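You operate a simulated robot arm through the tools that you are given. There is no shell and no other tool. Be economical: measure what you need, move in short steps, check, and stop when the job is done.

You run a simulated two-armed robot. Do the job below in one go: nothing can be reset, and whatever is moved stays where it is left.

JOB
Hold the orange magnet on the top of the green bench steady with one hand and flip the magnet lever the other way with the other.

It is judged by the outcome, as a careful person would: the job done as asked, and still so three seconds after it is handed in. It fails if anything else is knocked over, pushed out of place, dropped, spilled or broken.

ROBOT AND FRAMES
Two 7-joint arms with two-finger parallel grippers on one trunk, on a base that drives. Base frame: it is fixed to the floor where the robot stands at the start and does not move with it; the origin is under the middle of the robot, x ahead of it, y to its left, z up; the surface under the hand at the start is at about z = 850. Units: mm, rad, N and s.
The left shoulder is at the start at [50, 209, 1196], the right one opposite. With the tool pointing down near the work surface each hand reaches from about 240 to 900 mm from the robot's upright axis, wherever it stands, measured 20 degrees to its own side. Places, roughly: magnet lever [600, -200, 900]. Payload 4.4 kg a hand.
The tool frame of a hand sits at the grasp point between the pads (the TCP): z along the fingers, y along the line on which they close. The tips reach 23 mm beyond it. Largest opening 94 mm; finger width 38, thickness 10; the body of the gripper, 54 by 96 mm, starts 39 mm behind the TCP.
Orientation is that of the tool frame in the base frame, as a unit quaternion [w, x, y, z]. With the fingers straight down and closing along the base's y, the tool's x points along the base's -x, its y along +y and its z along -z.

CONTROLS
- The arms move only by the tool apply_moves. It takes "left_deltas", "right_deltas" or both (then of equal length, played together; a hand with none holds still); each is a list of rows, each a list of 6 numbers: the shift along the tool's x, y, z in units of 50 mm (1.0 is 50 mm), then the turn, a rotation vector about the tool's x, y, z in units of 8 degrees (1.0 is 8 degrees). In form: [[tx, ty, tz, rx, ry, rz], ...]. A call has 1 to 20 rows; each row shifts and turns the commanded pose from where the row before left it, along the tool's axes as they then stand. "left_jaw" and "right_jaw" are, for a hand that has rows, the opening, from 0 (shut) to 1 (fully open), set as the call begins (left out, the last holds). A call with a number of a shift or a turn outside -1 to 1 is refused whole. Rows are played at 5 a second. More than 50 mm and 0.15 rad between two rows, or a gripper value outside its range, and nothing of the call is played. A pose out of reach is approached as far as the arm can. The call stops where the force on the tool passes 40 N (or 10 N more than at its start, if that is more) or the arm is blocked; 0.2 s more then pass. The fingers move at their own pace (about 108 mm/s each) and stop on an object; they squeeze with about 38 N. The grip force told is the motor's: it shows also when the fingers shut on nothing. Time passes only in rows, and 0.2 s behind the last, so rows that do not move let the fingers close. It gives the time, the measured TCP pose, the force on the tool (base axes), the opening and the grip force at its end, in the units of the frame above (readings bear some noise), with the torque about the TCP (base axes, N m) and any sound that the robot's microphone picked up, and new pictures: "views" is both (left out), scene, wrist or none (wrist: the cameras of the hands that moved).
- Cameras (640 x 400 px; columns grow to the right, rows downward): "scene" is now at [155.5, -27, 1381.5]; the picture's right is [-0.30, -0.95, 0.00], its down [-0.42, 0.13, -0.90] and it looks along [0.86, -0.27, -0.43] (base axes); focal length 258 px, centre (320, 200). "left" rides on the left gripper at [86, -16, -75] in its tool frame; the picture's right is [0.18, 0.98, 0.00], its down [-0.58, 0.11, -0.81] and it looks along [-0.79, 0.15, 0.59] (tool axes); focal length 243 px, centre (320, 200). "right" rides on the right gripper at [86, 16, -74] in its tool frame; the picture's right is [-0.18, 0.98, 0.00], its down [-0.58, -0.11, -0.81] and it looks along [-0.79, -0.15, 0.59] (tool axes); focal length 243 px, centre (320, 200). There is no depth. A picture from a camera that has moved, and an enlarged one, comes with that camera's place and axes in the base frame and with its lens.
- slide_trunk(by): slides the trunk up (or, below 0, down) by that many mm; the arms and the scene camera ride with it, the base frame stays. It gives what a move gives, with no picture.
- base_move(legs): drives the robot by 1 to 6 legs, each [ahead, left, turn to the left] in mm, mm and rad, along the robot's own axes; the way and the turn of a leg run together, so that a leg with both is an arc; at most 1500 mm and 3.142 rad a leg. The arms and the cameras ride along, it lands a little off, and it stops where it bumps. It gives what a move gives, and a new picture of the scene camera.
- aim_head(pan, tilt): turns the head with the scene camera to pan (to the left, within 1.396 rad either way) and tilt (down, from -0.506 to 1.204), counted from straight ahead of the robot. It gives what a move gives, and a new picture of the scene camera.
- close_up(camera, box): a new picture of the part [left, top, right, bottom] of that camera's present view, enlarged. The clock stands still meanwhile.
- hand_in(): hands the job in; it is judged then, once.

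Go step by step. Nothing tells you exact positions but the pictures and the camera data: compare them with the known pose of the tool, close in by small moves and look again before you grip or let go. The budget is 120 turns and 260 pictures, counting those below and the enlarged ones. Unless the task says otherwise, let go and move clear before handing in, and close with one line.

The tools are called after "Call:" by a JSON object that holds its "method" and its "body". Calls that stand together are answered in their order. apply_moves: Moves the arms, as the interface text tells. Its arguments: {"type":"object","properties":{"left_deltas":{"type":"array","items":{"type":"array","items":{"type":"number"}}},"left_jaw":{"type":"number"},"right_deltas":{"type":"array","items":{"type":"array","items":{"type":"number"}}},"right_jaw":{"type":"number"},"views":{"type":"string","enum":["both","scene","wrist","none"]}},"required":[]} The other tools are called the same way: slide_trunk (by) slides the trunk up or down; base_move (legs) drives the base; aim_head (pan, tilt) turns the head that bears the scene camera; close_up (camera, box) takes an enlarged picture of a part of a camera's view; hand_in () hands the job in.

At the start:

```text
clock: 0.0
left_tcp_pos: [508.3, 54.7, 1224.1]
left_orientation: [0.001, 0.0, 1.0, 0.0]
left_wrist_force: [-0.3, -0.8, -0.1]
left_torque: [-0.02, -0.01, 0.01]
left_width: 93.8
left_grip_force: 0.0
right_tcp_pos: [528.8, -472.0, 1236.5]
right_orientation: [0.0, 0.0, 1.0, 0.0]
right_wrist_force: [0.1, 0.0, 0.1]
right_torque: [0.04, -0.01, 0.0]
right_width: 94.0
right_grip_force: 0.0
trunk travel left (down, up): [-275.0, 288.0]
robot x, y, heading: [0.1, -2.0, 0.003]
head pan, tilt: [-0.302, 0.45]
```

scene: 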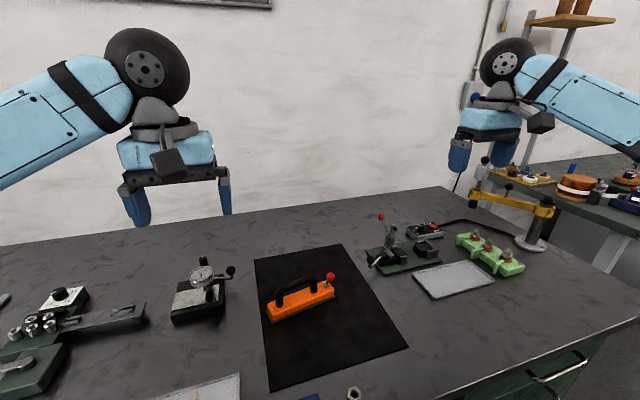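
right: 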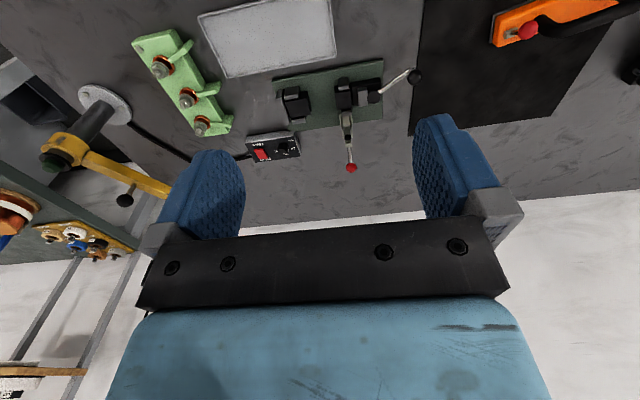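
left: 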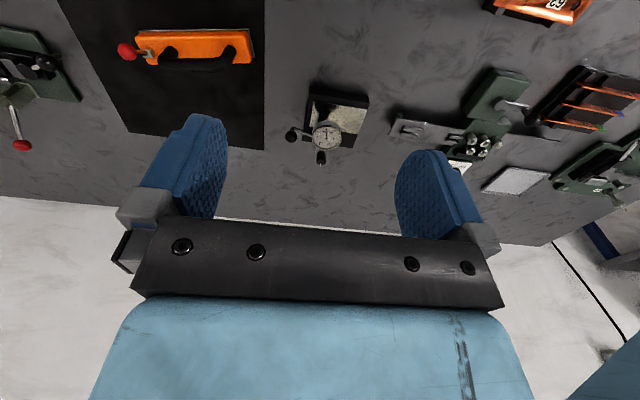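

The orange magnet lies on a black mat ahead, with a black handle and a red-knobbed lever at its right end. I'll look closer.

Call:
{"method": "close_up", "body": {"camera": "scene", "box": [240, 250, 360, 325]}}

Call:
{"method": "close_up", "body": {"camera": "left", "box": [90, 0, 282, 120]}}

Call:
{"method": "close_up", "body": {"camera": "right", "box": [448, 0, 640, 120]}}

```text
5.33 times, centred on (300, 288) of scene
camera zoom: at [155.5, -27.0, 1381.5], right [-0.3, -0.95, 0.0], down [-0.42, 0.13, -0.9], along [0.86, -0.27, -0.43], focal length 1374 px, centre (427, -267)
```

zoom: 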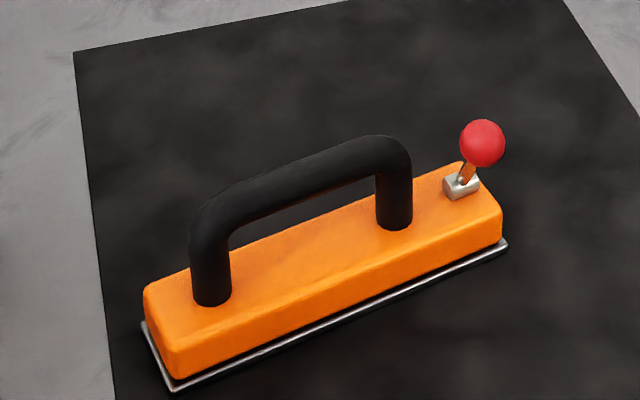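

```text
3.33 times, centred on (186, 60) of left
camera zoom: at [421.5, 38.1, 1300.0], right [-0.18, 0.98, 0.0], down [0.58, 0.11, 0.81], along [0.79, 0.15, -0.59], focal length 809 px, centre (767, 667)
```

zoom: 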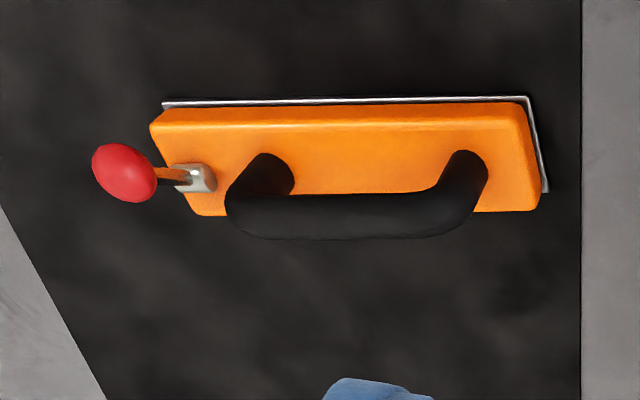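

```text
3.33 times, centred on (544, 60) of right
camera zoom: at [441.8, -454.8, 1311.2], right [0.18, 0.98, 0.0], down [0.58, -0.11, 0.81], along [0.79, -0.15, -0.59], focal length 809 px, centre (-427, 667)
```

zoom: 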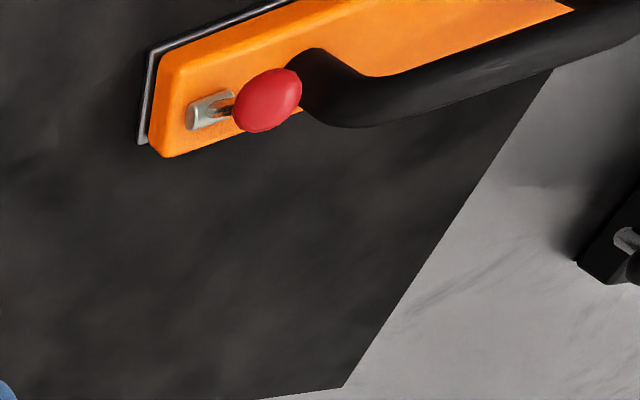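

The magnet body runs roughly along y, from about (611,-48) to (634,-208). The handle's centre is near (621,-115) with its top at about z 950. The lever pivots near (634,-197,896) and its knob is near (615,-200,937), leaning toward the robot, so it must go to +x. I'll bring the left hand above the handle and turn it to close across it.

Call:
{"method": "apply_moves", "body": {"left_deltas": [[-0.44, -0.6, 0.5, 0, 0, 0], [-0.44, -0.6, 0.5, 0, 0, 0], [-0.44, -0.6, 0.5, 0, 0, 0], [-0.44, -0.6, 0.5, 0, 0, 0], [-0.44, -0.6, 0.5, 0, 0, 0], [0, 0, 0, 0, 0, 1], [0, 0, 0, 0, 0, 1], [0, 0, 0, 0, 0, 1], [0, 0, 0, 0, 0, 1], [0, 0, 0, 0, 0, 1], [0, 0, 0, 0, 0, 1], [0, 0, 0, 0, 0, 1], [0, 0, 0, 0, 0, 1], [0, 0, 0, 0, 0, 1], [0, 0, 0, 0, 0, 1], [0, 0, 0, 0, 0, 0]], "left_jaw": 1}}

```text
clock: 3.4
left_tcp_pos: [618.3, -95.8, 1099.5]
left_orientation: [0.0, 0.643, 0.766, 0.0]
left_wrist_force: [-1.0, 0.4, -0.4]
left_torque: [0.0, -0.03, -0.01]
left_width: 94.3
left_grip_force: 0.0
right_tcp_pos: [528.1, -471.5, 1235.3]
right_orientation: [0.0, 0.001, 1.0, 0.0]
right_wrist_force: [0.8, -1.0, 0.1]
right_torque: [0.01, 0.0, -0.01]
right_width: 94.0
right_grip_force: 0.0
trunk travel left (down, up): [-275.0, 288.0]
robot x, y, heading: [-3.1, -0.8, -0.005]
head pan, tilt: [-0.302, 0.45]
camera scene: at [155.5, -27.0, 1381.5], right [-0.3, -0.95, 0.0], down [-0.42, 0.13, -0.9], along [0.86, -0.27, -0.43], focal length 258 px, centre (320, 200)
camera left: at [587.1, -13.5, 1175.1], right [0.94, 0.35, 0.0], down [0.21, -0.55, 0.81], along [0.28, -0.76, -0.59], focal length 243 px, centre (320, 200)
```

scene: 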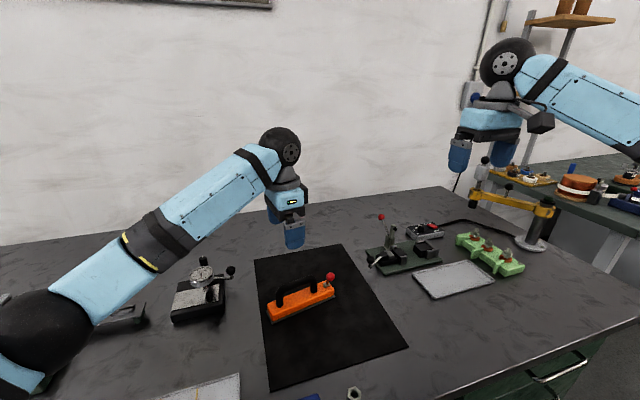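
left: 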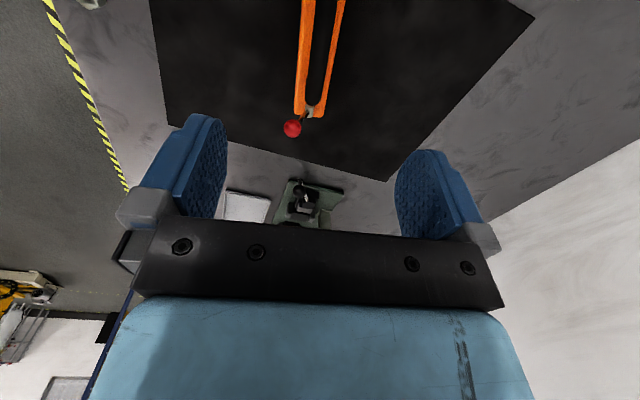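

The hand is roughly above the handle. I'll zoom in to refine the alignment.

Call:
{"method": "close_up", "body": {"camera": "left", "box": [216, 0, 424, 130]}}

Call:
{"method": "close_up", "body": {"camera": "scene", "box": [240, 175, 400, 325]}}

```text
3.08 times, centred on (320, 65) of left
camera zoom: at [587.1, -13.5, 1175.1], right [0.94, 0.35, 0.0], down [0.21, -0.55, 0.81], along [0.28, -0.76, -0.59], focal length 746 px, centre (320, 615)
```

zoom: 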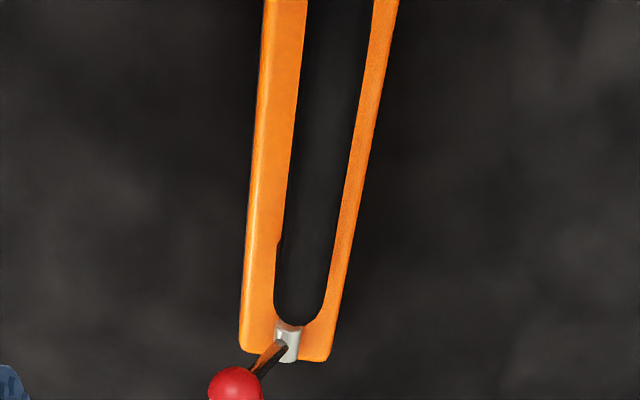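

```text
2.67 times, centred on (320, 250) of scene
camera zoom: at [155.5, -27.0, 1381.5], right [-0.3, -0.95, 0.0], down [-0.42, 0.13, -0.9], along [0.86, -0.27, -0.43], focal length 687 px, centre (320, 67)
```

zoom: 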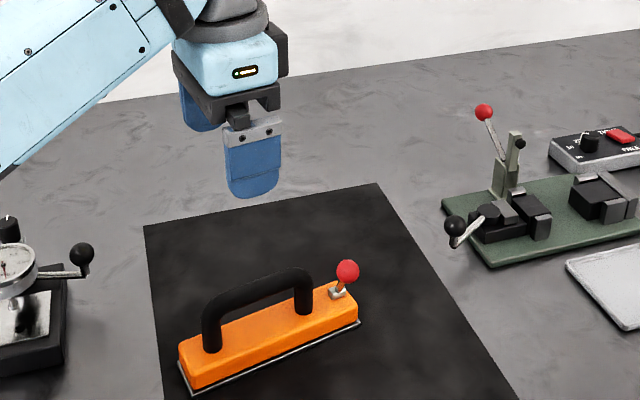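

Alignment is good, with the handle yaw about 2° more than mine. I'll correct that and descend to just above the handle.

Call:
{"method": "apply_moves", "body": {"left_deltas": [[0, 0, 0.57, 0, 0, -0.25], [0, 0, 0.57, 0, 0, 0], [0, 0, 0.57, 0, 0, 0], [0, 0, 0.57, 0, 0, 0], [0, 0, 0, 0, 0, 0]]}}

Call:
{"method": "close_up", "body": {"camera": "scene", "box": [240, 200, 368, 325]}}

```text
clock: 4.6
left_tcp_pos: [618.5, -95.2, 987.2]
left_orientation: [0.0, 0.629, 0.777, 0.0]
left_wrist_force: [-0.5, 0.7, -0.3]
left_torque: [-0.01, -0.01, 0.0]
left_width: 93.9
left_grip_force: 0.1
right_tcp_pos: [528.0, -470.7, 1235.9]
right_orientation: [0.0, 0.0, 1.0, 0.0]
right_wrist_force: [-0.2, 0.0, -0.5]
right_torque: [-0.01, 0.03, 0.04]
right_width: 93.9
right_grip_force: 0.0
trunk travel left (down, up): [-275.0, 288.0]
robot x, y, heading: [-2.4, -0.1, -0.0]
head pan, tilt: [-0.302, 0.45]
camera scene: at [155.3, -27.0, 1381.6], right [-0.3, -0.95, 0.0], down [-0.41, 0.13, -0.9], along [0.86, -0.27, -0.43], focal length 258 px, centre (320, 200)
camera left: at [585.2, -14.5, 1062.5], right [0.92, 0.38, 0.0], down [0.23, -0.55, 0.81], along [0.31, -0.74, -0.59], focal length 243 px, centre (320, 200)
```

scene: 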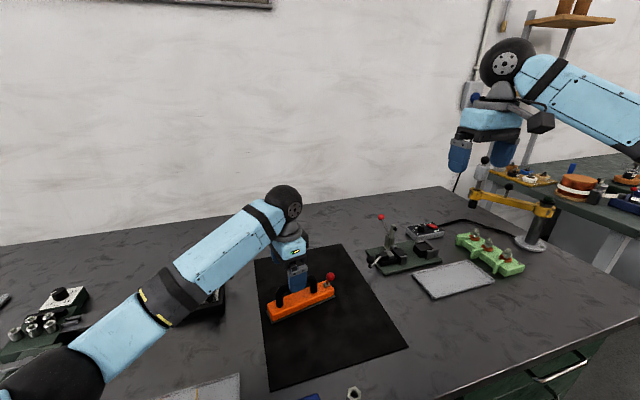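
left: 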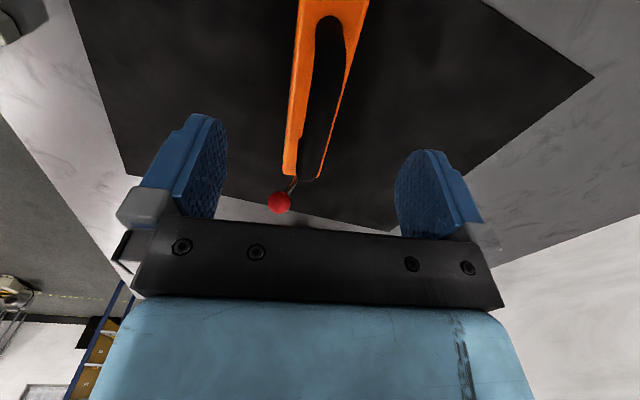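

```text
3.20 times, centred on (304, 262) of scene
camera zoom: at [155.3, -27.0, 1381.6], right [-0.3, -0.95, 0.0], down [-0.41, 0.13, -0.9], along [0.86, -0.27, -0.43], focal length 825 px, centre (371, 0)
```

zoom: 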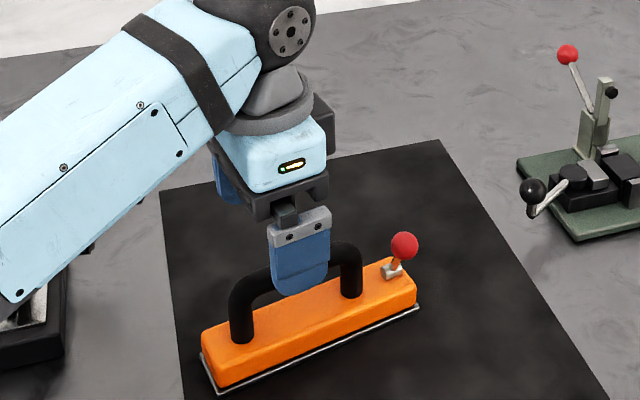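

The handle sits centrally between the fingers, about 3 mm toward -x. I'll lower onto it with the jaw still open and check again.

Call:
{"method": "apply_moves", "body": {"left_deltas": [[0, -0.06, 0.3, 0, 0, 0], [0, 0, 0.3, 0, 0, 0], [0, 0, 0.24, 0, 0, 0], [0, 0, 0, 0, 0, 0]], "views": "wrist"}}

Call:
{"method": "close_up", "body": {"camera": "scene", "box": [256, 235, 352, 325]}}

```text
clock: 5.6
left_tcp_pos: [617.2, -95.9, 945.0]
left_orientation: [0.0, 0.629, 0.777, 0.0]
left_wrist_force: [-0.3, 0.1, 0.1]
left_torque: [0.03, -0.03, 0.02]
left_width: 93.9
left_grip_force: 0.1
right_tcp_pos: [527.9, -471.5, 1235.9]
right_orientation: [0.001, 0.0, 1.0, 0.0]
right_wrist_force: [-0.1, 0.2, -0.7]
right_torque: [0.0, -0.01, 0.04]
right_width: 93.9
right_grip_force: 0.1
trunk travel left (down, up): [-275.0, 288.0]
robot x, y, heading: [-5.0, 5.0, -0.0]
head pan, tilt: [-0.302, 0.45]
camera left: at [582.2, -14.7, 1019.3], right [0.92, 0.38, 0.0], down [0.23, -0.55, 0.81], along [0.31, -0.74, -0.59], focal length 243 px, centre (320, 200)
```

left: 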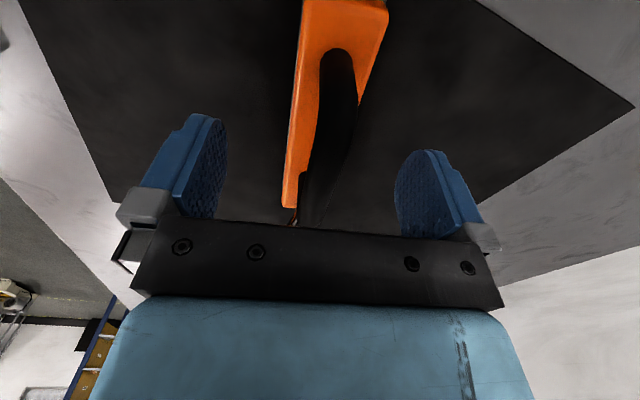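

```text
4.44 times, centred on (304, 280) of scene
camera zoom: at [155.5, -27.0, 1381.6], right [-0.3, -0.95, 0.0], down [-0.42, 0.13, -0.9], along [0.86, -0.27, -0.43], focal length 1145 px, centre (391, -156)
```

zoom: 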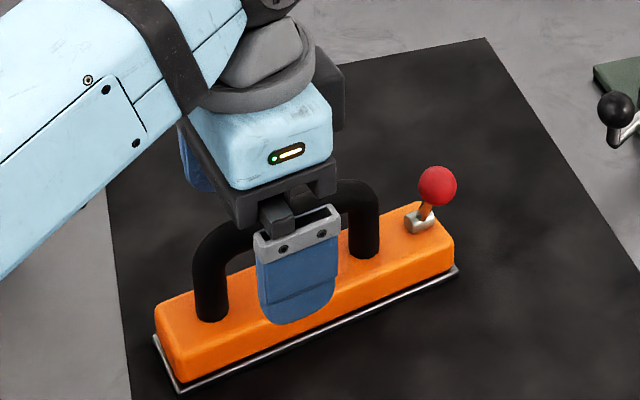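

The handle is between the fingers. I'll close the left hand on it.

Call:
{"method": "apply_moves", "body": {"left_deltas": [[0, 0.03, 0.1, 0, 0, 0]], "views": "none"}}

Call:
{"method": "apply_moves", "body": {"left_deltas": [[0, 0, 0, 0, 0, 0], [0, 0, 0, 0, 0, 0], [0, 0, 0, 0, 0, 0], [0, 0, 0, 0, 0, 0]], "left_jaw": 0}}

Call:
{"method": "close_up", "body": {"camera": "scene", "box": [256, 235, 352, 325]}}

```text
clock: 6.0
left_tcp_pos: [617.8, -96.3, 938.4]
left_orientation: [0.0, 0.629, 0.778, 0.0]
left_wrist_force: [0.6, -1.3, 0.0]
left_torque: [0.0, -0.01, 0.03]
left_width: 94.2
left_grip_force: 0.0
right_tcp_pos: [527.6, -470.2, 1236.5]
right_orientation: [0.0, 0.0, 1.0, 0.0]
right_wrist_force: [0.3, 0.1, -0.2]
right_torque: [-0.02, -0.01, -0.02]
right_width: 94.1
right_grip_force: 0.1
trunk travel left (down, up): [-275.0, 288.0]
robot x, y, heading: [-5.2, 2.7, -0.001]
head pan, tilt: [-0.302, 0.45]
```

```text
clock: 7.0
left_tcp_pos: [616.3, -95.4, 939.5]
left_orientation: [0.0, 0.629, 0.777, 0.0]
left_wrist_force: [3.5, 0.3, 3.2]
left_torque: [0.16, -0.09, 0.0]
left_width: 17.9
left_grip_force: 38.0
right_tcp_pos: [527.7, -470.5, 1236.0]
right_orientation: [-0.001, 0.0, 1.0, 0.0]
right_wrist_force: [0.1, 0.6, -0.3]
right_torque: [0.0, 0.04, 0.02]
right_width: 93.9
right_grip_force: 0.0
trunk travel left (down, up): [-275.0, 288.0]
robot x, y, heading: [-0.6, 1.5, 0.001]
head pan, tilt: [-0.302, 0.45]
camera scene: at [155.7, -26.9, 1381.6], right [-0.3, -0.95, 0.0], down [-0.42, 0.13, -0.9], along [0.86, -0.27, -0.43], focal length 258 px, centre (320, 200)
camera left: at [583.2, -14.6, 1014.2], right [0.92, 0.38, 0.0], down [0.23, -0.55, 0.81], along [0.31, -0.74, -0.59], focal length 243 px, centre (320, 200)
```

scene: 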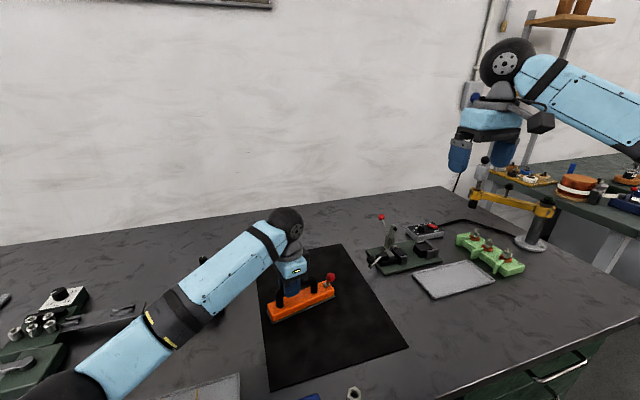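
left: 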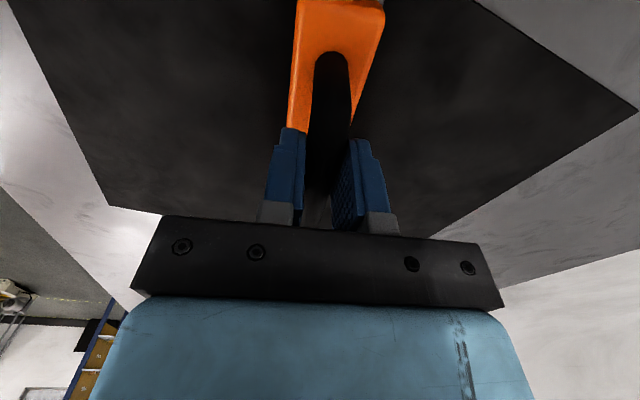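

```text
4.44 times, centred on (304, 280) of scene
camera zoom: at [155.7, -26.9, 1381.6], right [-0.3, -0.95, 0.0], down [-0.42, 0.13, -0.9], along [0.86, -0.27, -0.43], focal length 1145 px, centre (391, -156)
```

zoom: 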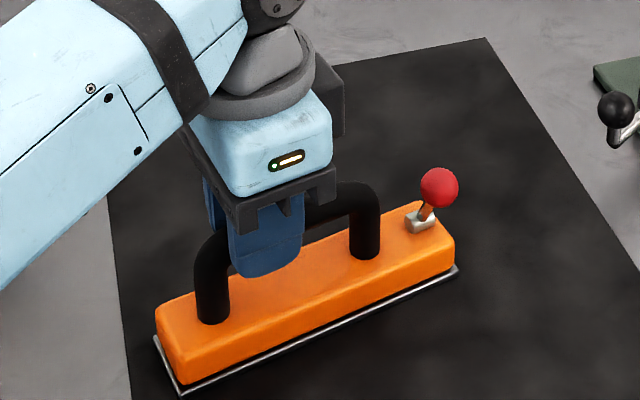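

The handle is gripped, with the magnet unmoved. Next the right hand turns so its flat fingers face across the lever, shuts, and moves above and short of the knob.

Call:
{"method": "apply_moves", "body": {"right_deltas": [[0, 0, 0, 0, 0, -1], [0, 0, 0, 0, 0, -1], [0, 0, 0, 0, 0, -1], [0, 0, 0, 0, 0, -1], [0, 0, 0, 0, 0, -1], [0, 0, 0, 0, 0, -1], [0, 0, 0, 0, 0, -1], [0, 0, 0, 0, 0, -1], [0, 0, 0, 0, 0, -1], [0, 0, 0, 0, 0, -1], [0, 0, 0, 0, 0, -1], [0, 0, 0, 0, 0, -1], [0, 0, 0, 0, 0, 0]], "right_jaw": 0, "views": "none"}}

Call:
{"method": "apply_moves", "body": {"right_deltas": [[-0.736, -0.187, 0.389, 0, 0, 0], [-0.736, -0.187, 0.389, 0, 0, 0], [-0.736, -0.187, 0.389, 0, 0, 0], [-0.736, -0.187, 0.389, 0, 0, 0], [-0.736, -0.187, 0.389, 0, 0, 0], [-0.736, -0.187, 0.389, 0, 0, 0], [-0.736, -0.187, 0.389, 0, 0, 0], [0, 0, 0, 0, 0, 0]]}}

Call:
{"method": "close_up", "body": {"camera": "scene", "box": [224, 170, 384, 325]}}

```text
clock: 9.8
left_tcp_pos: [617.1, -96.1, 939.9]
left_orientation: [0.0, 0.63, 0.777, -0.001]
left_wrist_force: [3.9, -0.1, 6.2]
left_torque: [0.05, -0.06, 0.07]
left_width: 17.7
left_grip_force: 38.4
right_tcp_pos: [527.9, -470.7, 1236.7]
right_orientation: [0.0, 0.744, -0.668, 0.0]
right_wrist_force: [0.1, 0.7, -0.3]
right_torque: [-0.01, -0.01, -0.01]
right_width: 0.0
right_grip_force: 38.4
trunk travel left (down, up): [-275.0, 288.0]
robot x, y, heading: [-2.8, 4.6, 0.005]
head pan, tilt: [-0.302, 0.45]
```

```text
clock: 11.6
left_tcp_pos: [617.5, -94.8, 939.5]
left_orientation: [0.0, 0.629, 0.778, 0.0]
left_wrist_force: [1.4, -1.3, 3.3]
left_torque: [-0.14, 0.07, 0.32]
left_width: 17.7
left_grip_force: 37.9
right_tcp_pos: [566.6, -208.7, 1102.2]
right_orientation: [0.0, 0.743, -0.669, 0.0]
right_wrist_force: [-1.0, 0.2, -0.1]
right_torque: [0.04, -0.01, 0.01]
right_width: 0.2
right_grip_force: 37.8
trunk travel left (down, up): [-275.0, 288.0]
robot x, y, heading: [-1.7, -0.1, 0.002]
head pan, tilt: [-0.302, 0.45]
camera scene: at [155.3, -26.9, 1381.5], right [-0.3, -0.95, 0.0], down [-0.41, 0.13, -0.9], along [0.86, -0.27, -0.43], focal length 258 px, centre (320, 200)
camera right: at [559.8, -296.5, 1176.8], right [-1.0, 0.08, 0.0], down [0.05, 0.59, 0.81], along [0.07, 0.8, -0.59], focal length 243 px, centre (320, 200)
```

scene: 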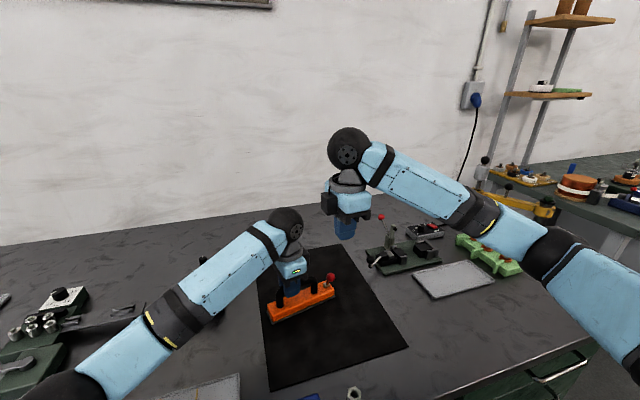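
right: 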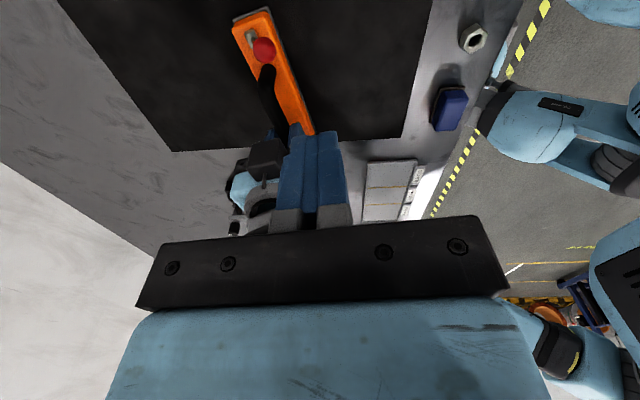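

```text
2.58 times, centred on (304, 248) of scene
camera zoom: at [155.3, -26.9, 1381.5], right [-0.3, -0.95, 0.0], down [-0.41, 0.13, -0.9], along [0.86, -0.27, -0.43], focal length 665 px, centre (361, 77)
```

zoom: 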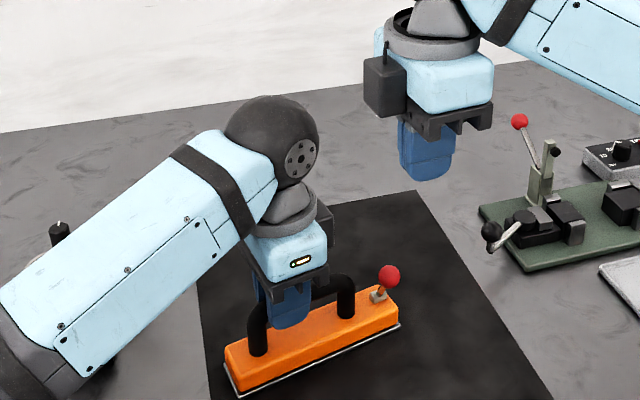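

The knob comes out near (617,-202,937) and the pivot near (637,-199,896). I'll tilt the right hand 24° away from the left one for clearance, then lower it in front of the knob.

Call:
{"method": "apply_moves", "body": {"right_deltas": [[0, 0, 0, 0, -1, 0], [0, 0, 0, 0, -1, 0], [0, 0, 0, 0, -1, 0], [0.33, -0.041, 0.7125, 0, 0, 0], [0.33, -0.041, 0.7125, 0, 0, 0], [0.33, -0.041, 0.7125, 0, 0, 0], [0, 0, 0, 0, 0, 0]]}}

Call:
{"method": "close_up", "body": {"camera": "scene", "box": [240, 200, 368, 325]}}

```text
clock: 13.2
left_tcp_pos: [616.7, -94.8, 938.3]
left_orientation: [-0.001, 0.629, 0.777, 0.0]
left_wrist_force: [0.4, 1.2, -0.4]
left_torque: [-0.24, 0.04, 0.02]
left_width: 17.7
left_grip_force: 38.3
right_tcp_pos: [572.4, -209.9, 981.6]
right_orientation: [-0.14, 0.726, -0.655, -0.154]
right_wrist_force: [-0.1, -0.2, -0.3]
right_torque: [0.01, -0.01, -0.02]
right_width: 0.1
right_grip_force: 38.0
trunk travel left (down, up): [-275.0, 288.0]
robot x, y, heading: [1.7, 1.7, -0.002]
head pan, tilt: [-0.302, 0.45]
camera scene: at [155.6, -26.9, 1381.5], right [-0.3, -0.95, 0.0], down [-0.42, 0.13, -0.9], along [0.86, -0.27, -0.43], focal length 258 px, centre (320, 200)
camera right: at [568.0, -320.0, 1014.8], right [-1.0, 0.06, 0.07], down [0.09, 0.21, 0.97], along [0.05, 0.97, -0.22], focal length 243 px, centre (320, 200)
```

scene: 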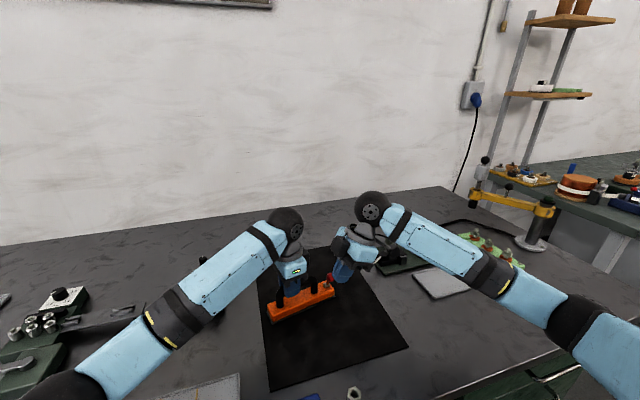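
right: 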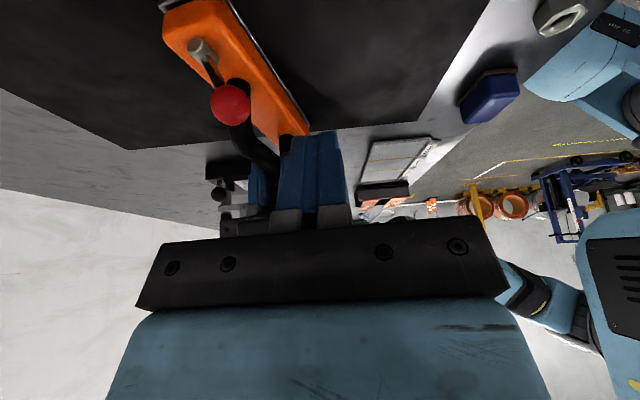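

```text
3.20 times, centred on (304, 262) of scene
camera zoom: at [155.6, -26.9, 1381.5], right [-0.3, -0.95, 0.0], down [-0.42, 0.13, -0.9], along [0.86, -0.27, -0.43], focal length 825 px, centre (371, 0)
```

zoom: 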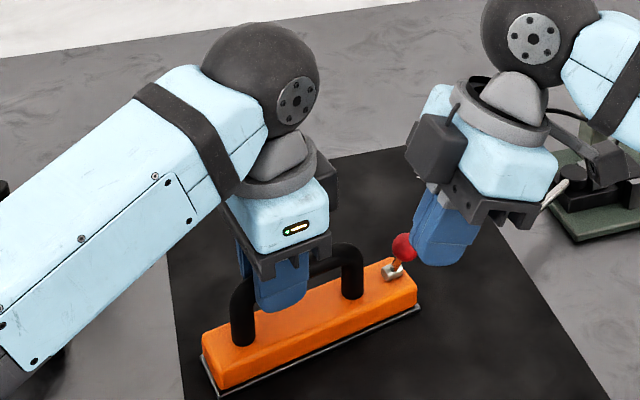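

The knob is ahead of the fingers and there's clear space between the hands. I'll go down to knob height.

Call:
{"method": "apply_moves", "body": {"right_deltas": [[0.33, 0, 0.7125, 0, 0, 0], [0, 0, 0, 0, 0, 0]]}}

Call:
{"method": "close_up", "body": {"camera": "scene", "box": [280, 230, 368, 310]}}

Call:
{"method": "close_up", "body": {"camera": "right", "box": [160, 40, 400, 240]}}

```text
clock: 13.8
left_tcp_pos: [616.4, -95.3, 938.3]
left_orientation: [0.0, 0.63, 0.777, 0.0]
left_wrist_force: [1.7, 0.6, 0.1]
left_torque: [-0.09, 0.04, 0.01]
left_width: 17.8
left_grip_force: 37.6
right_tcp_pos: [572.4, -210.0, 941.8]
right_orientation: [-0.139, 0.727, -0.655, -0.154]
right_wrist_force: [0.1, -0.4, 0.4]
right_torque: [0.02, -0.02, -0.01]
right_width: 0.0
right_grip_force: 37.5
trunk travel left (down, up): [-275.0, 288.0]
robot x, y, heading: [-1.8, 0.9, 0.0]
head pan, tilt: [-0.302, 0.45]
camera scene: at [155.6, -26.9, 1381.5], right [-0.3, -0.95, 0.0], down [-0.42, 0.13, -0.9], along [0.86, -0.27, -0.43], focal length 258 px, centre (320, 200)
camera right: at [568.3, -319.7, 976.0], right [-1.0, 0.06, 0.07], down [0.09, 0.21, 0.97], along [0.05, 0.97, -0.22], focal length 243 px, centre (320, 200)
```

scene: 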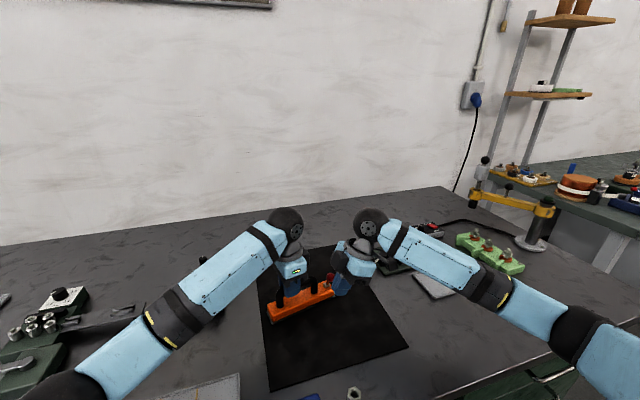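
right: 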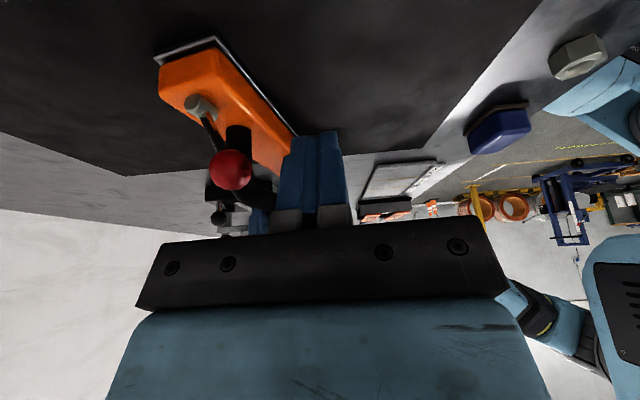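

```text
5.00 times, centred on (324, 270) of scene
camera zoom: at [155.6, -26.9, 1381.5], right [-0.3, -0.95, 0.0], down [-0.42, 0.13, -0.9], along [0.86, -0.27, -0.43], focal length 1288 px, centre (300, -150)
```

zoom: 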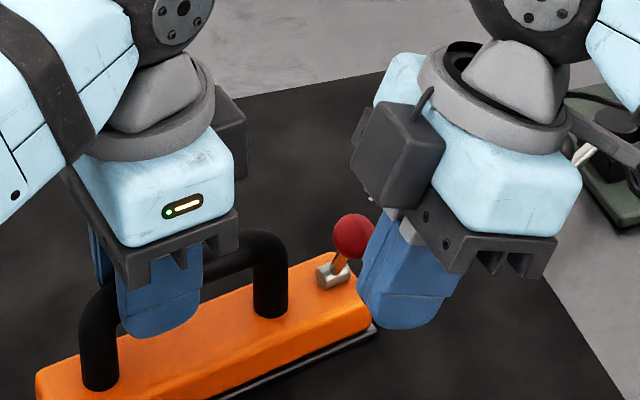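

```text
2.00 times, centred on (280, 140) of right
camera zoom: at [568.3, -319.7, 976.0], right [-1.0, 0.06, 0.07], down [0.09, 0.21, 0.97], along [0.05, 0.97, -0.22], focal length 485 px, centre (400, 320)
```

zoom: 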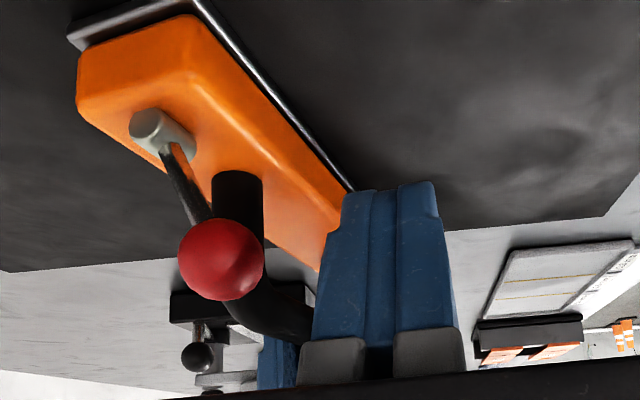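

The fingertips cover the knob's height. I'll push along +x gently, in steps.

Call:
{"method": "apply_moves", "body": {"right_deltas": [[0, -0.2, 0, 0, 0, 0], [0, -0.2, 0, 0, 0, 0], [0, -0.2, 0, 0, 0, 0], [0, -0.15, 0, 0, 0, 0], [0, -0.15, 0, 0, 0, 0]], "views": "wrist"}}

Call:
{"method": "close_up", "body": {"camera": "scene", "box": [280, 230, 368, 310]}}

```text
clock: 15.0
left_tcp_pos: [616.6, -95.3, 939.5]
left_orientation: [0.0, 0.63, 0.777, 0.0]
left_wrist_force: [1.3, 1.1, 0.3]
left_torque: [0.12, 0.04, 0.08]
left_width: 17.5
left_grip_force: 38.3
right_tcp_pos: [617.7, -205.5, 943.2]
right_orientation: [-0.139, 0.727, -0.654, -0.155]
right_wrist_force: [-0.9, -0.5, 0.5]
right_torque: [0.01, 0.01, 0.0]
right_width: 0.0
right_grip_force: 37.4
trunk travel left (down, up): [-275.0, 288.0]
robot x, y, heading: [-4.2, 4.1, -0.004]
head pan, tilt: [-0.302, 0.45]
camera right: at [613.6, -315.4, 977.1], right [-1.0, 0.06, 0.07], down [0.09, 0.21, 0.97], along [0.05, 0.97, -0.22], focal length 243 px, centre (320, 200)
```

right: 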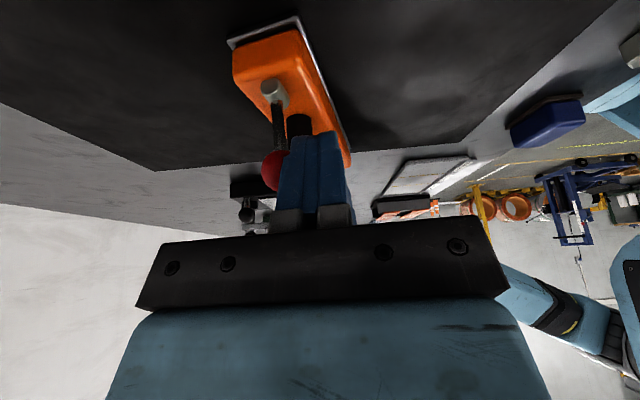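

```text
5.00 times, centred on (324, 270) of scene
camera zoom: at [155.7, -26.9, 1381.5], right [-0.3, -0.95, 0.0], down [-0.42, 0.13, -0.9], along [0.86, -0.27, -0.44], focal length 1288 px, centre (300, -150)
```

zoom: 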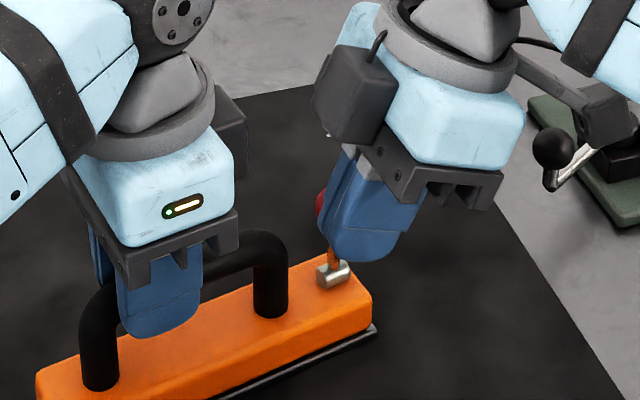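

The lever is following and is now about upright. I'll push further.

Call:
{"method": "apply_moves", "body": {"right_deltas": [[0, -0.15, 0, 0, 0, 0], [0, -0.15, 0, 0, 0, 0], [0, -0.15, 0, 0, 0, 0], [0, -0.1, 0, 0, 0, 0]], "views": "wrist"}}

Call:
{"method": "close_up", "body": {"camera": "scene", "box": [280, 230, 368, 310]}}

Call:
{"method": "close_up", "body": {"camera": "right", "box": [160, 40, 400, 240]}}

```text
clock: 16.0
left_tcp_pos: [618.4, -94.7, 938.8]
left_orientation: [0.001, 0.629, 0.778, 0.001]
left_wrist_force: [18.1, -1.8, 0.4]
left_torque: [0.03, -0.01, 1.63]
left_width: 18.6
left_grip_force: 38.1
right_tcp_pos: [644.6, -201.0, 942.8]
right_orientation: [-0.139, 0.727, -0.654, -0.156]
right_wrist_force: [-19.9, 3.6, 3.7]
right_torque: [0.04, 0.32, 0.19]
right_width: 0.1
right_grip_force: 38.3
trunk travel left (down, up): [-275.0, 288.0]
robot x, y, heading: [1.4, -2.2, -0.003]
head pan, tilt: [-0.302, 0.45]
camera right: at [640.8, -311.6, 976.4], right [-1.0, 0.06, 0.08], down [0.09, 0.21, 0.97], along [0.04, 0.98, -0.22], focal length 243 px, centre (320, 200)
```

right: 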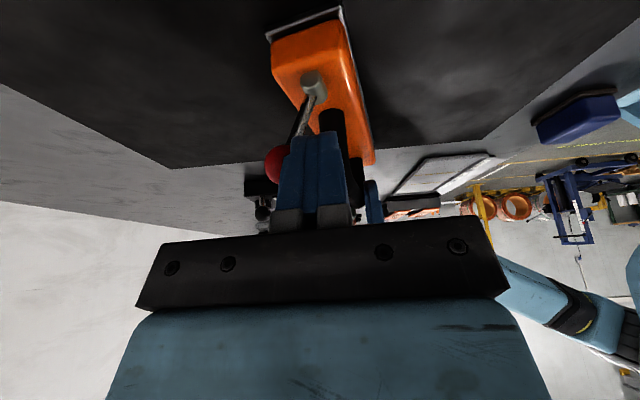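

```text
5.00 times, centred on (324, 270) of scene
camera zoom: at [156.0, -26.9, 1381.4], right [-0.3, -0.95, 0.0], down [-0.42, 0.13, -0.9], along [0.86, -0.27, -0.44], focal length 1288 px, centre (300, -150)
```

zoom: 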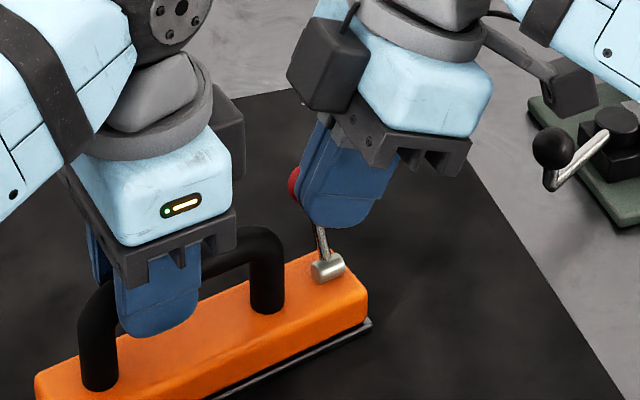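

```text
2.00 times, centred on (280, 140) of right
camera zoom: at [640.8, -311.6, 976.4], right [-1.0, 0.06, 0.08], down [0.09, 0.21, 0.97], along [0.04, 0.98, -0.22], focal length 485 px, centre (400, 320)
```

zoom: 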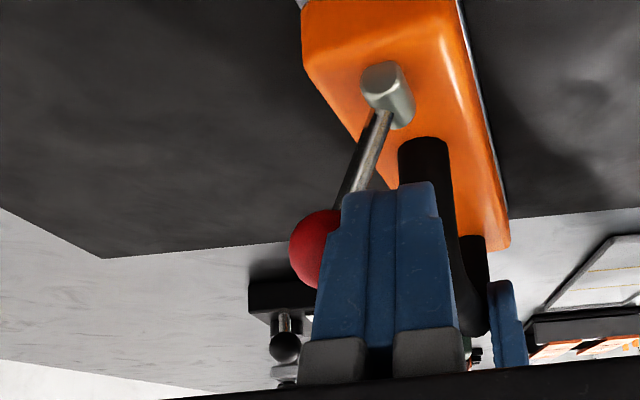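

A 20 N reaction shows in both hands, so the lever has swung across and met its stop. I'll back the right hand off and look.

Call:
{"method": "apply_moves", "body": {"right_deltas": [[0, 0.3, 0, 0, 0, 0], [0, 0.4, 0, 0, 0, 0], [0, 0.4, 0, 0, 0, 0], [0, 0.4, 0, 0, 0, 0], [0, 0, 0, 0, 0, 0]], "views": "wrist"}}

Call:
{"method": "close_up", "body": {"camera": "scene", "box": [280, 230, 368, 310]}}

Call:
{"method": "close_up", "body": {"camera": "right", "box": [160, 40, 400, 240]}}

```text
clock: 17.2
left_tcp_pos: [617.6, -95.0, 939.7]
left_orientation: [0.0, 0.629, 0.777, 0.0]
left_wrist_force: [-0.8, -1.7, -0.1]
left_torque: [-0.22, 0.09, -0.09]
left_width: 17.7
left_grip_force: 37.8
right_tcp_pos: [570.2, -210.0, 944.6]
right_orientation: [-0.14, 0.727, -0.655, -0.154]
right_wrist_force: [0.2, -0.3, -0.3]
right_torque: [-0.05, 0.0, 0.01]
right_width: 0.0
right_grip_force: 38.3
trunk travel left (down, up): [-275.0, 288.0]
robot x, y, heading: [0.9, 1.0, 0.002]
head pan, tilt: [-0.302, 0.45]
camera right: at [565.7, -319.6, 977.9], right [-1.0, 0.07, 0.07], down [0.09, 0.21, 0.97], along [0.05, 0.97, -0.22], focal length 243 px, centre (320, 200)
```

right: 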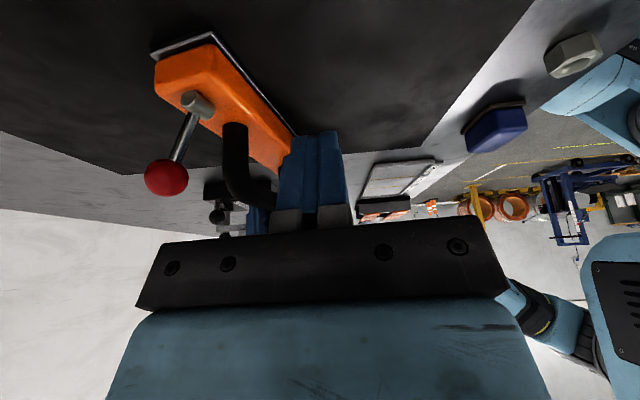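

```text
5.00 times, centred on (324, 270) of scene
camera zoom: at [155.9, -27.1, 1381.5], right [-0.3, -0.95, 0.0], down [-0.42, 0.13, -0.9], along [0.86, -0.27, -0.44], focal length 1288 px, centre (300, -150)
```

zoom: 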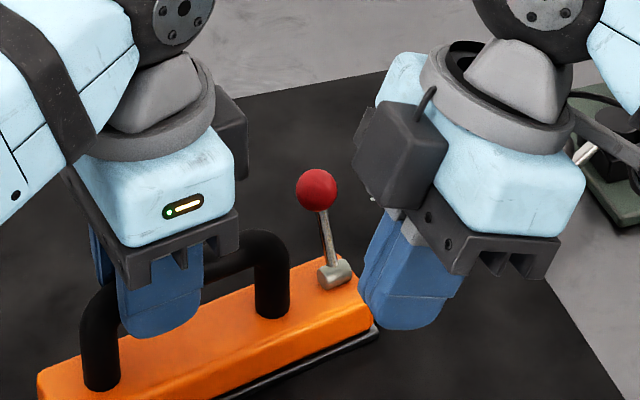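

```text
2.00 times, centred on (280, 140) of right
camera zoom: at [565.7, -319.6, 977.9], right [-1.0, 0.07, 0.07], down [0.09, 0.21, 0.97], along [0.05, 0.97, -0.22], focal length 485 px, centre (400, 320)
```

zoom: 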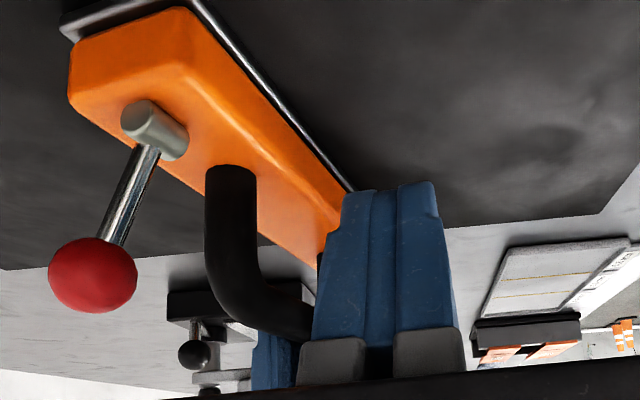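

The lever now leans fully to the far side and stays there. I'll raise the right hand clear, then release the handle.

Call:
{"method": "apply_moves", "body": {"right_deltas": [[-0.33, 0, -0.7125, 0, 0, 0], [-0.33, 0, -0.7125, 0, 0, 0], [-0.33, 0, -0.7125, 0, 0, 0], [-0.33, 0, -0.7125, 0, 0, 0], [0, 0, -0.8, 0, 0, 0], [0, 0, -0.8, 0, 0, 0], [0, 0, 0, 0, 0, 0]], "views": "none"}}

Call:
{"method": "apply_moves", "body": {"left_deltas": [[0, 0, 0, 0, 0, 0], [0, 0, 0, 0, 0, 0], [0, 0, 0, 0, 0, 0], [0, 0, 0, 0, 0, 0]], "left_jaw": 1, "views": "wrist"}}

```text
clock: 18.8
left_tcp_pos: [616.3, -95.9, 938.1]
left_orientation: [0.0, 0.629, 0.777, 0.0]
left_wrist_force: [0.9, 1.7, -0.5]
left_torque: [0.02, 0.06, -0.03]
left_width: 18.0
left_grip_force: 38.0
right_tcp_pos: [573.5, -240.3, 1174.0]
right_orientation: [-0.139, 0.727, -0.655, -0.154]
right_wrist_force: [-0.1, 0.1, -0.2]
right_torque: [0.01, 0.03, 0.01]
right_width: 0.0
right_grip_force: 38.2
trunk travel left (down, up): [-275.0, 288.0]
robot x, y, heading: [1.9, -0.3, 0.002]
head pan, tilt: [-0.302, 0.45]
```

```text
clock: 19.8
left_tcp_pos: [617.9, -95.6, 938.4]
left_orientation: [0.0, 0.629, 0.777, 0.001]
left_wrist_force: [-0.4, -0.5, 0.5]
left_torque: [0.01, -0.02, -0.02]
left_width: 93.7
left_grip_force: 0.0
right_tcp_pos: [574.4, -240.5, 1173.8]
right_orientation: [-0.139, 0.727, -0.655, -0.155]
right_wrist_force: [0.6, 0.1, 0.9]
right_torque: [0.01, -0.01, 0.01]
right_width: 0.1
right_grip_force: 38.0
trunk travel left (down, up): [-275.0, 288.0]
robot x, y, heading: [0.4, 0.4, -0.005]
head pan, tilt: [-0.302, 0.45]
camera left: at [583.0, -14.8, 1014.1], right [0.92, 0.38, 0.0], down [0.23, -0.55, 0.81], along [0.31, -0.74, -0.59], focal length 243 px, centre (320, 200)
```

left: 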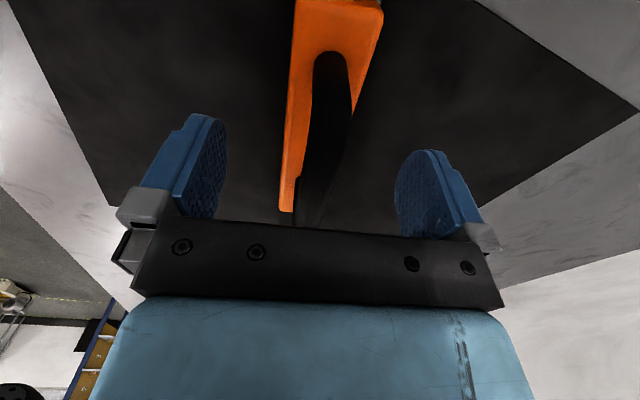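

The handle is free. I'll raise the left hand straight up and do a final check.

Call:
{"method": "apply_moves", "body": {"left_deltas": [[0, 0, -0.5, 0, 0, 0], [0, 0, -0.7, 0, 0, 0], [0, 0, -0.7, 0, 0, 0], [0.5, 0, -0.7, 0, 0, 0], [0.7, 0, -0.5, 0, 0, 0], [0.7, 0, 0, 0, 0, 0], [0, 0, 0, 0, 0, 0]], "views": "scene"}}

Call:
{"method": "close_up", "body": {"camera": "scene", "box": [240, 230, 368, 325]}}

```text
clock: 21.4
left_tcp_pos: [594.5, -3.8, 1093.3]
left_orientation: [-0.001, 0.63, 0.777, 0.0]
left_wrist_force: [-0.1, 0.1, 0.4]
left_torque: [0.0, 0.02, -0.02]
left_width: 94.2
left_grip_force: 0.1
right_tcp_pos: [572.6, -241.7, 1172.7]
right_orientation: [-0.139, 0.727, -0.655, -0.155]
right_wrist_force: [0.4, -0.3, 0.5]
right_torque: [0.01, 0.02, 0.01]
right_width: 0.0
right_grip_force: 38.0
trunk travel left (down, up): [-275.0, 288.0]
robot x, y, heading: [2.0, 1.2, -0.002]
head pan, tilt: [-0.302, 0.45]
camera scene: at [155.5, -28.0, 1381.5], right [-0.3, -0.95, 0.0], down [-0.42, 0.13, -0.9], along [0.86, -0.27, -0.44], focal length 258 px, centre (320, 200)
```

scene: 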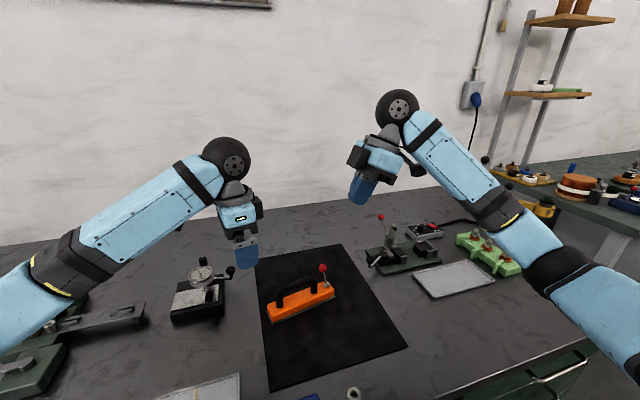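

```text
4.21 times, centred on (304, 278) of scene
camera zoom: at [155.5, -28.0, 1381.5], right [-0.3, -0.95, 0.0], down [-0.42, 0.13, -0.9], along [0.86, -0.27, -0.44], focal length 1085 px, centre (387, -126)
```

zoom: 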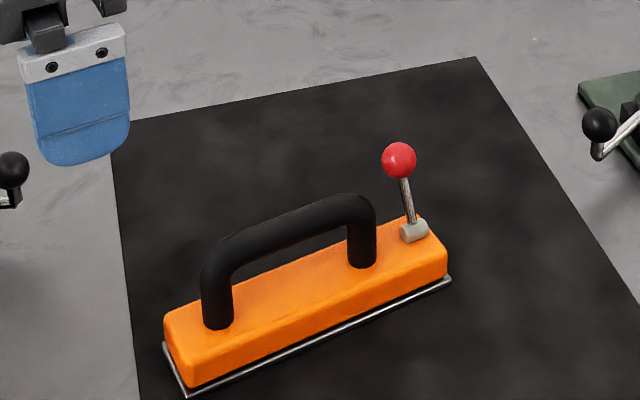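

The lever is flipped and stays over, the magnet is in place, both hands are clear, and nothing else was disturbed. Handing in.

Call:
{"method": "hand_in", "body": {}}

```text
The job is handed in.
```

The job is handed in: I held the magnet by its handle with the left hand and flipped the lever to the far side with the right, and in the last picture it was still over and nothing else had moved.
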